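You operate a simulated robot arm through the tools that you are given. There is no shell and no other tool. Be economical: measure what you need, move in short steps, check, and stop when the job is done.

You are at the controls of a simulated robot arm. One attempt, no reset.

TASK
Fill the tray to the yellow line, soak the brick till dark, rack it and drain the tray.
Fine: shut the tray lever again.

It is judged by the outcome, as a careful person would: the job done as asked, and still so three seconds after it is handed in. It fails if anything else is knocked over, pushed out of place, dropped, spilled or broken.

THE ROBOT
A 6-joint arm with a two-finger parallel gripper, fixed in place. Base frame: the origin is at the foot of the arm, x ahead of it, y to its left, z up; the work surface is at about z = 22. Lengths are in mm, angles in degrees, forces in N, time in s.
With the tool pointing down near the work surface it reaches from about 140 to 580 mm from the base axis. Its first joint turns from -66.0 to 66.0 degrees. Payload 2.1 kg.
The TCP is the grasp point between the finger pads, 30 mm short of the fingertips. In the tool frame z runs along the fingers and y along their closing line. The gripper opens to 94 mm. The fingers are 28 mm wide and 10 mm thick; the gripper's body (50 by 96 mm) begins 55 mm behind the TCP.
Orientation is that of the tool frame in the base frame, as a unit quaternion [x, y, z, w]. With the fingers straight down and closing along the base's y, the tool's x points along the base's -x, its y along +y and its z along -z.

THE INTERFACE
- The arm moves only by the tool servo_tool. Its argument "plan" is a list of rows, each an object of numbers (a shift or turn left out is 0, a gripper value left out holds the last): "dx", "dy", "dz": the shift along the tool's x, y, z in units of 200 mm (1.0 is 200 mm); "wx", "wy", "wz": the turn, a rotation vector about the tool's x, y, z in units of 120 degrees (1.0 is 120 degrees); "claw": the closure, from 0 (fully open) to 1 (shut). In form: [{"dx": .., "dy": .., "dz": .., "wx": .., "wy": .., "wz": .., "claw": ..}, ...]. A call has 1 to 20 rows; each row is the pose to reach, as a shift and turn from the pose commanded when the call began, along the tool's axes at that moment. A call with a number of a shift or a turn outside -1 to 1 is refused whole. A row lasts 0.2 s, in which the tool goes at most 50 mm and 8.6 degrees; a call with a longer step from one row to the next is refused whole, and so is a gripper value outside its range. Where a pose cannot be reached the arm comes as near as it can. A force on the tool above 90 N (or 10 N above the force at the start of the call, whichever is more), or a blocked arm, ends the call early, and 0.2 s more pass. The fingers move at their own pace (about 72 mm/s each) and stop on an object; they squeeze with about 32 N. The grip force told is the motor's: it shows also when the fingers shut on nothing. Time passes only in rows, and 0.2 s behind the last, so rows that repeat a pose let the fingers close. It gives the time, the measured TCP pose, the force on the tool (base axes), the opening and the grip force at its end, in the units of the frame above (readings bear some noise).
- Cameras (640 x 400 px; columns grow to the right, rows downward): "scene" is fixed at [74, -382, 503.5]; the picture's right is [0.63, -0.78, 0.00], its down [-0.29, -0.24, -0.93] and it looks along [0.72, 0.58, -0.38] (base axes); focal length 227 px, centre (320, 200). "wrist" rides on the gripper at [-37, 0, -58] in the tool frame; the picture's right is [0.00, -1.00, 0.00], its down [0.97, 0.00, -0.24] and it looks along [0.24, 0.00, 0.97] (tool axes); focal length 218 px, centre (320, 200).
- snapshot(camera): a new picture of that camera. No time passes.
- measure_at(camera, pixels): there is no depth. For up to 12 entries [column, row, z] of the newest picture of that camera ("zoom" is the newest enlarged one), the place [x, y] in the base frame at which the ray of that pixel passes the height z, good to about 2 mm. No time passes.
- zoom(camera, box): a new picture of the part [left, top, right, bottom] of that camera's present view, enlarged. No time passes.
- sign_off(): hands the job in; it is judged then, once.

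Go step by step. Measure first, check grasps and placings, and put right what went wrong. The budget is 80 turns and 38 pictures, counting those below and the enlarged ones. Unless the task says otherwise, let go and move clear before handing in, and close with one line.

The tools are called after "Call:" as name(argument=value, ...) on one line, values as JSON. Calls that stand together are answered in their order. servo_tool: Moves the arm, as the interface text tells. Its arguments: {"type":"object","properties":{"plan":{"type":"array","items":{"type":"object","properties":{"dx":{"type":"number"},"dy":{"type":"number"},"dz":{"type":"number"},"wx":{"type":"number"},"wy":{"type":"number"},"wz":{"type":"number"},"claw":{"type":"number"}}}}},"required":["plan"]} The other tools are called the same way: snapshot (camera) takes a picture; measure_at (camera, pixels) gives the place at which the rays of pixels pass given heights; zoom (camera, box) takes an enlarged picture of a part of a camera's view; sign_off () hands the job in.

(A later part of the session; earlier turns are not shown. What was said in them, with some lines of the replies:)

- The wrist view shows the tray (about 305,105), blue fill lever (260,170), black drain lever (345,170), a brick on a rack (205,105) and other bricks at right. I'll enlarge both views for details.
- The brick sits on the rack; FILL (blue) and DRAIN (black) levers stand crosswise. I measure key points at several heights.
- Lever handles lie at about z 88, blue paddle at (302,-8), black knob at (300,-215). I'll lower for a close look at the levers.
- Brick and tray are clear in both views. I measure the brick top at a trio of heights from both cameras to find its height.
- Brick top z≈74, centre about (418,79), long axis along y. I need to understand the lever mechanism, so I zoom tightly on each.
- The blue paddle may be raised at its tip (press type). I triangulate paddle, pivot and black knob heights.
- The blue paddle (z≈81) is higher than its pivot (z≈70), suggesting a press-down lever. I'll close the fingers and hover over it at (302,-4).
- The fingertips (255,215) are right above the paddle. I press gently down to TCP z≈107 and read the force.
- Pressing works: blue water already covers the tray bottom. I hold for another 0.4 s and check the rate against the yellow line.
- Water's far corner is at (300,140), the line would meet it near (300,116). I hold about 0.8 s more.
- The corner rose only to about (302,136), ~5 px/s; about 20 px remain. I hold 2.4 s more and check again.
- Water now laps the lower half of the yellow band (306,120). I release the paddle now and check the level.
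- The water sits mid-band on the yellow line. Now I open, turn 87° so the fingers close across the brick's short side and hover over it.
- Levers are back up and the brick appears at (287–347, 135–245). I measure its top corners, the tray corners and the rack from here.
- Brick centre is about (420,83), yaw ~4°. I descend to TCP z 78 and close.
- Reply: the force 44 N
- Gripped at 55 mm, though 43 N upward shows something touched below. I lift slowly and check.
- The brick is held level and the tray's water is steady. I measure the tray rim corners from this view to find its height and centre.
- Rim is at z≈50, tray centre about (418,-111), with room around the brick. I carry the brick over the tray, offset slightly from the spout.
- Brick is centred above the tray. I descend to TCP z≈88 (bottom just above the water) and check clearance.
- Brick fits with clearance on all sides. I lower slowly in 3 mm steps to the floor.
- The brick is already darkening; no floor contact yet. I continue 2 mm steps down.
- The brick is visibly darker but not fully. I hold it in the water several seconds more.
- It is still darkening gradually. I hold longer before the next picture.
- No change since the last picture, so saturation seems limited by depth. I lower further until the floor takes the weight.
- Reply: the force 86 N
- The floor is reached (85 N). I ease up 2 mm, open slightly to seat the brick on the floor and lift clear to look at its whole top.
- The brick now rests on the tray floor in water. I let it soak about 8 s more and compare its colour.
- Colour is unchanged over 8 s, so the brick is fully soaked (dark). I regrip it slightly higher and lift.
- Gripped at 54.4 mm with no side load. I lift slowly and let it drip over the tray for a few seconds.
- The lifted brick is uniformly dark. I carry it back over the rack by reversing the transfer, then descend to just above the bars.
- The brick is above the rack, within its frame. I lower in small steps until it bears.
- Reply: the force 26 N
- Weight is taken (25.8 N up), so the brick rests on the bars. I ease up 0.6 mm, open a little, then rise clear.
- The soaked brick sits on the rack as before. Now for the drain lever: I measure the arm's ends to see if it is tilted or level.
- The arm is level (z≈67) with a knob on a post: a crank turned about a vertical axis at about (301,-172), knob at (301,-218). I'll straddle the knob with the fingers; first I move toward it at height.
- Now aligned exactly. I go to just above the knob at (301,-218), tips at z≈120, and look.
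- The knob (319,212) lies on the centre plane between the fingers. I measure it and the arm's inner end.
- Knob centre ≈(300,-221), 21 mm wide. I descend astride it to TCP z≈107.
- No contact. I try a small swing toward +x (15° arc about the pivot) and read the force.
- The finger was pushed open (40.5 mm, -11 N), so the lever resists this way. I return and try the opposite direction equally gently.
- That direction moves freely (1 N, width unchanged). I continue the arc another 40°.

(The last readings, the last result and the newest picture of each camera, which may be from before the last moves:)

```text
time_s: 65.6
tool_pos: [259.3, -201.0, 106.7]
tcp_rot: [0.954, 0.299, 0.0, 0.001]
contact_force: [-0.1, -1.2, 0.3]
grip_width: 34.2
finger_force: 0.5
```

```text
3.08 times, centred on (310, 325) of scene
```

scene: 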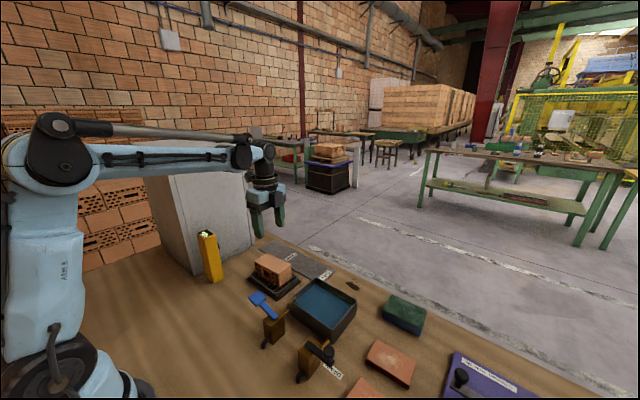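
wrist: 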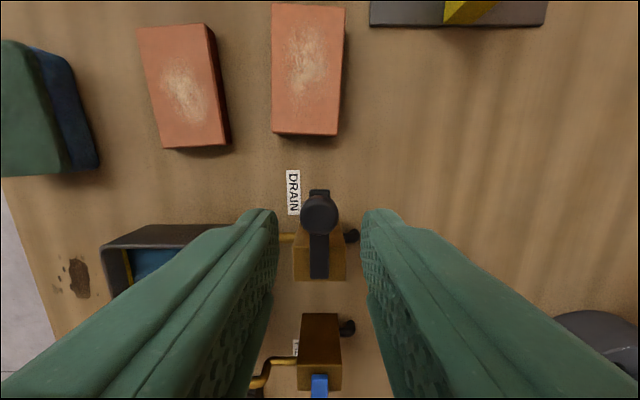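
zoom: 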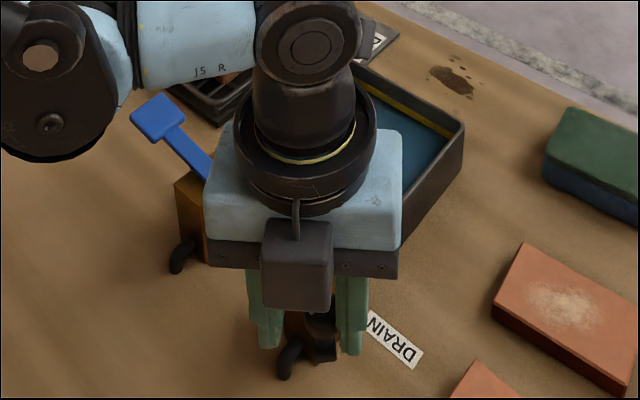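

The lever has swung about 45° and the water is dropping. I continue to about 90° with force checks.

Call:
servo_tool(plan=[{"dx": 0.0024, "dy": -0.0341, "wz": 0.0667}, {"dx": 0.0095, "dy": -0.0675, "wz": 0.1333}, {"dx": 0.0212, "dy": -0.0996, "wz": 0.2}, {"dx": 0.0372, "dy": -0.1298, "wz": 0.2667}, {"dx": 0.0573, "dy": -0.1575, "wz": 0.3333}])

```text
time_s: 66.8
tool_pos: [250.8, -170.0, 109.3]
tcp_rot: [0.999, -0.045, 0.0, 0.0]
contact_force: [-0.9, 0.1, -0.7]
grip_width: 34.1
finger_force: 0.2
```

The lever is fully swung, no resistance. I let the tray drain for a while before looking.

Call:
servo_tool(plan=[{"dz": 0}, {"dz": 0}, {"dz": 0}, {"dz": 0}, {"dz": 0}, {"dz": 0}, {"dz": 0}, {"dz": 0}, {"dz": 0}, {"dz": 0}, {"dz": 0}, {"dz": 0}, {"dz": 0}, {"dz": 0}, {"dz": 0}, {"dz": 0}, {"dz": 0}, {"dz": 0}, {"dz": 0}, {"dz": 0}])

Call:
servo_tool(plan=[{"dz": 0}, {"dz": 0}, {"dz": 0}, {"dz": 0}, {"dz": 0}, {"dz": 0}, {"dz": 0}, {"dz": 0}, {"dz": 0}, {"dz": 0}, {"dz": 0}, {"dz": 0}, {"dz": 0}, {"dz": 0}, {"dz": 0}, {"dz": 0}, {"dz": 0}, {"dz": 0}, {"dz": 0}, {"dz": 0}])

Call:
servo_tool(plan=[{"dz": 0}, {"dz": 0}, {"dz": 0}, {"dz": 0}, {"dz": 0}, {"dz": 0}, {"dz": 0}, {"dz": 0}, {"dz": 0}, {"dz": 0}, {"dz": 0}, {"dz": 0}, {"dz": 0}, {"dz": 0}, {"dz": 0}, {"dz": 0}, {"dz": 0}, {"dz": 0}, {"dz": 0}, {"dz": 0}])

Call:
servo_tool(plan=[{"dz": 0}, {"dz": 0}, {"dz": 0}, {"dz": 0}, {"dz": 0}, {"dz": 0}, {"dz": 0}, {"dz": 0}, {"dz": 0}, {"dz": 0}, {"dz": 0}, {"dz": 0}, {"dz": 0}, {"dz": 0}, {"dz": 0}, {"dz": 0}, {"dz": 0}, {"dz": 0}, {"dz": 0}, {"dz": 0}])

Call:
snapshot(camera="wrist")

```text
time_s: 71.0
tool_pos: [252.1, -168.3, 107.5]
tcp_rot: [0.999, -0.045, 0.0, 0.0]
contact_force: [0.6, -1.1, 0.8]
grip_width: 34.0
finger_force: 0.0
```

```text
time_s: 75.2
tool_pos: [250.4, -169.0, 109.4]
tcp_rot: [0.999, -0.044, 0.0, 0.0]
contact_force: [0.1, -0.3, 0.8]
grip_width: 33.5
finger_force: 0.1
```

```text
time_s: 79.4
tool_pos: [250.7, -169.3, 108.6]
tcp_rot: [0.999, -0.043, 0.0, 0.0]
contact_force: [0.4, -0.3, 0.2]
grip_width: 33.7
finger_force: 0.0
```

```text
time_s: 83.6
tool_pos: [250.5, -169.0, 108.0]
tcp_rot: [0.999, -0.043, 0.0, 0.0]
contact_force: [-0.1, 0.7, -0.2]
grip_width: 33.6
finger_force: 0.1
```

```text
2 pictures are left
```

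wrist: 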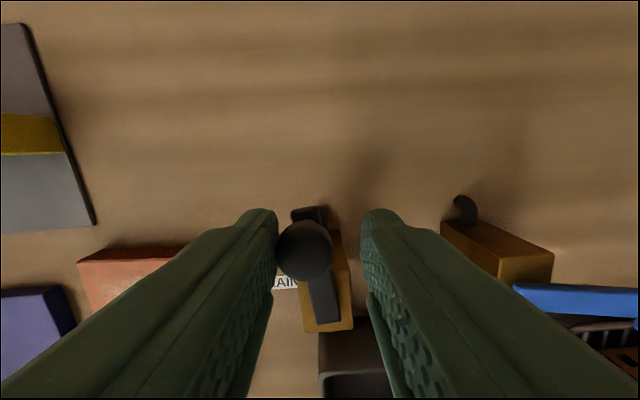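

Looking past the knob (303,250), the lever points nearly toward -x and the visible tray floor (350,385) looks grey and dry. I wait a bit more, then swing the lever back 48°.

Call:
servo_tool(plan=[{"dz": 0}, {"dz": 0}, {"dz": 0}, {"dz": 0}, {"dz": 0}, {"dz": 0}, {"dz": 0}, {"dz": 0}, {"dz": 0}, {"dz": 0}, {"dz": 0}, {"dz": 0}, {"dz": 0}, {"dz": 0}, {"dz": 0}, {"dz": 0}, {"dz": 0}, {"dz": 0}, {"dz": 0}, {"dz": 0}])

Call:
zoom(camera="scene", box=[250, 250, 370, 380])

```text
time_s: 87.8
tool_pos: [251.1, -169.6, 108.6]
tcp_rot: [0.999, -0.044, 0.0, 0.0]
contact_force: [-0.2, -0.1, 0.0]
grip_width: 33.7
finger_force: 0.1
```

```text
3.08 times, centred on (310, 315) of scene
```

zoom: 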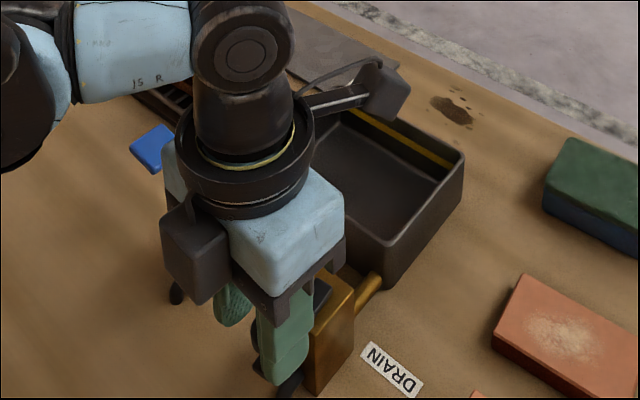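

The tray (390,170) is dry and empty. I swing the lever back along its arc.

Call:
servo_tool(plan=[{"dx": 0.0024, "dy": 0.0341, "wz": -0.0667}, {"dx": 0.0095, "dy": 0.0675, "wz": -0.1333}, {"dx": 0.0212, "dy": 0.0996, "wz": -0.2}, {"dx": 0.0372, "dy": 0.1298, "wz": -0.2667}, {"dx": 0.0573, "dy": 0.1575, "wz": -0.3333}, {"dx": 0.0811, "dy": 0.1821, "wz": -0.4}])

Call:
servo_tool(plan=[{"dx": 0.0024, "dy": 0.0341, "wz": -0.0667}, {"dx": 0.0095, "dy": 0.0675, "wz": -0.1333}, {"dx": 0.0212, "dy": 0.0996, "wz": -0.2}, {"dx": 0.0372, "dy": 0.1298, "wz": -0.2667}, {"dx": 0.0573, "dy": 0.1575, "wz": -0.3333}, {"dx": 0.0811, "dy": 0.1821, "wz": -0.4}])

```text
time_s: 89.2
tool_pos: [263.5, -206.3, 106.8]
tcp_rot: [0.93, 0.368, 0.0, 0.001]
contact_force: [0.2, 0.7, 0.8]
grip_width: 34.3
finger_force: 0.7
```

```text
time_s: 90.6
tool_pos: [301.7, -223.4, 108.3]
tcp_rot: [0.7, 0.714, 0.0, 0.0]
contact_force: [0.1, -0.2, -0.8]
grip_width: 34.3
finger_force: 0.0
```

Nearly home. I push on a further ~10° so the finger seats the knob against its closed stop.

Call:
servo_tool(plan=[{"dx": 0.001, "dy": 0.02, "wz": -0.03}, {"dx": 0.002, "dy": 0.038, "wz": -0.05}, {"dx": 0.003, "dy": 0.045, "wz": -0.06}])

```text
time_s: 91.4
tool_pos: [309.7, -222.4, 108.1]
tcp_rot: [0.655, 0.756, -0.001, -0.001]
contact_force: [-9.7, 1.4, -3.0]
grip_width: 39.2
finger_force: 4.4
```

The knob is against its stop again (-9.7 N, same as the first test). I recentre, rise and check with the last picture from the scene camera.

Call:
servo_tool(plan=[{"dy": -0.02, "dx": -0.002}, {"dy": -0.041, "dx": -0.003}, {"dy": -0.041, "dx": -0.003}, {"dy": -0.041, "dz": -0.1}, {"dy": -0.041, "dz": -0.3}, {"dy": -0.041, "dz": -0.5}, {"dy": -0.041, "dz": -0.7}, {"dy": -0.041, "dz": -0.9}])

Call:
servo_tool(plan=[{"dy": -0.2, "dz": -0.1}, {"dy": -0.4, "dz": -0.1}])

Call:
zoom(camera="scene", box=[200, 220, 440, 400])

```text
time_s: 93.2
tool_pos: [302.1, -223.7, 289.3]
tcp_rot: [0.654, 0.756, -0.001, 0.0]
contact_force: [-0.1, 0.3, -0.5]
grip_width: 33.8
finger_force: 0.1
```

```text
time_s: 93.8
tool_pos: [222.1, -235.1, 309.3]
tcp_rot: [0.654, 0.756, 0.0, 0.0]
contact_force: [-0.7, -0.9, 1.0]
grip_width: 33.9
finger_force: 0.1
```

```text
2.22 times, centred on (320, 310) of scene
```

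zoom: 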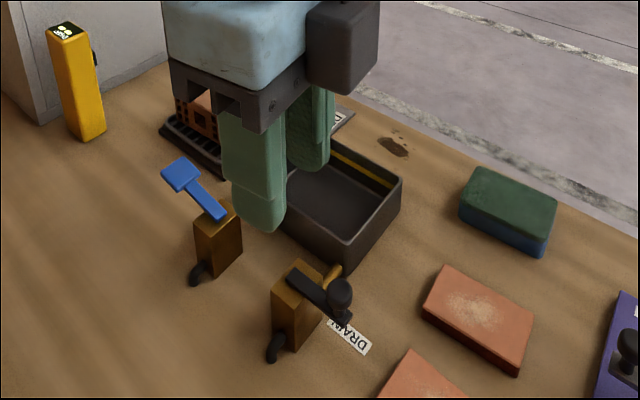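

The drain lever (320,290) is back in its shut position, the tray is empty, the brick is on the rack and the arm is clear. I hand in.

Call:
sign_off()

```text
The job is handed in.
```

I filled the tray to the yellow line, soaked the brick until it stopped darkening, put it back on the rack, drained the tray dry, and shut the drain lever against its stop.
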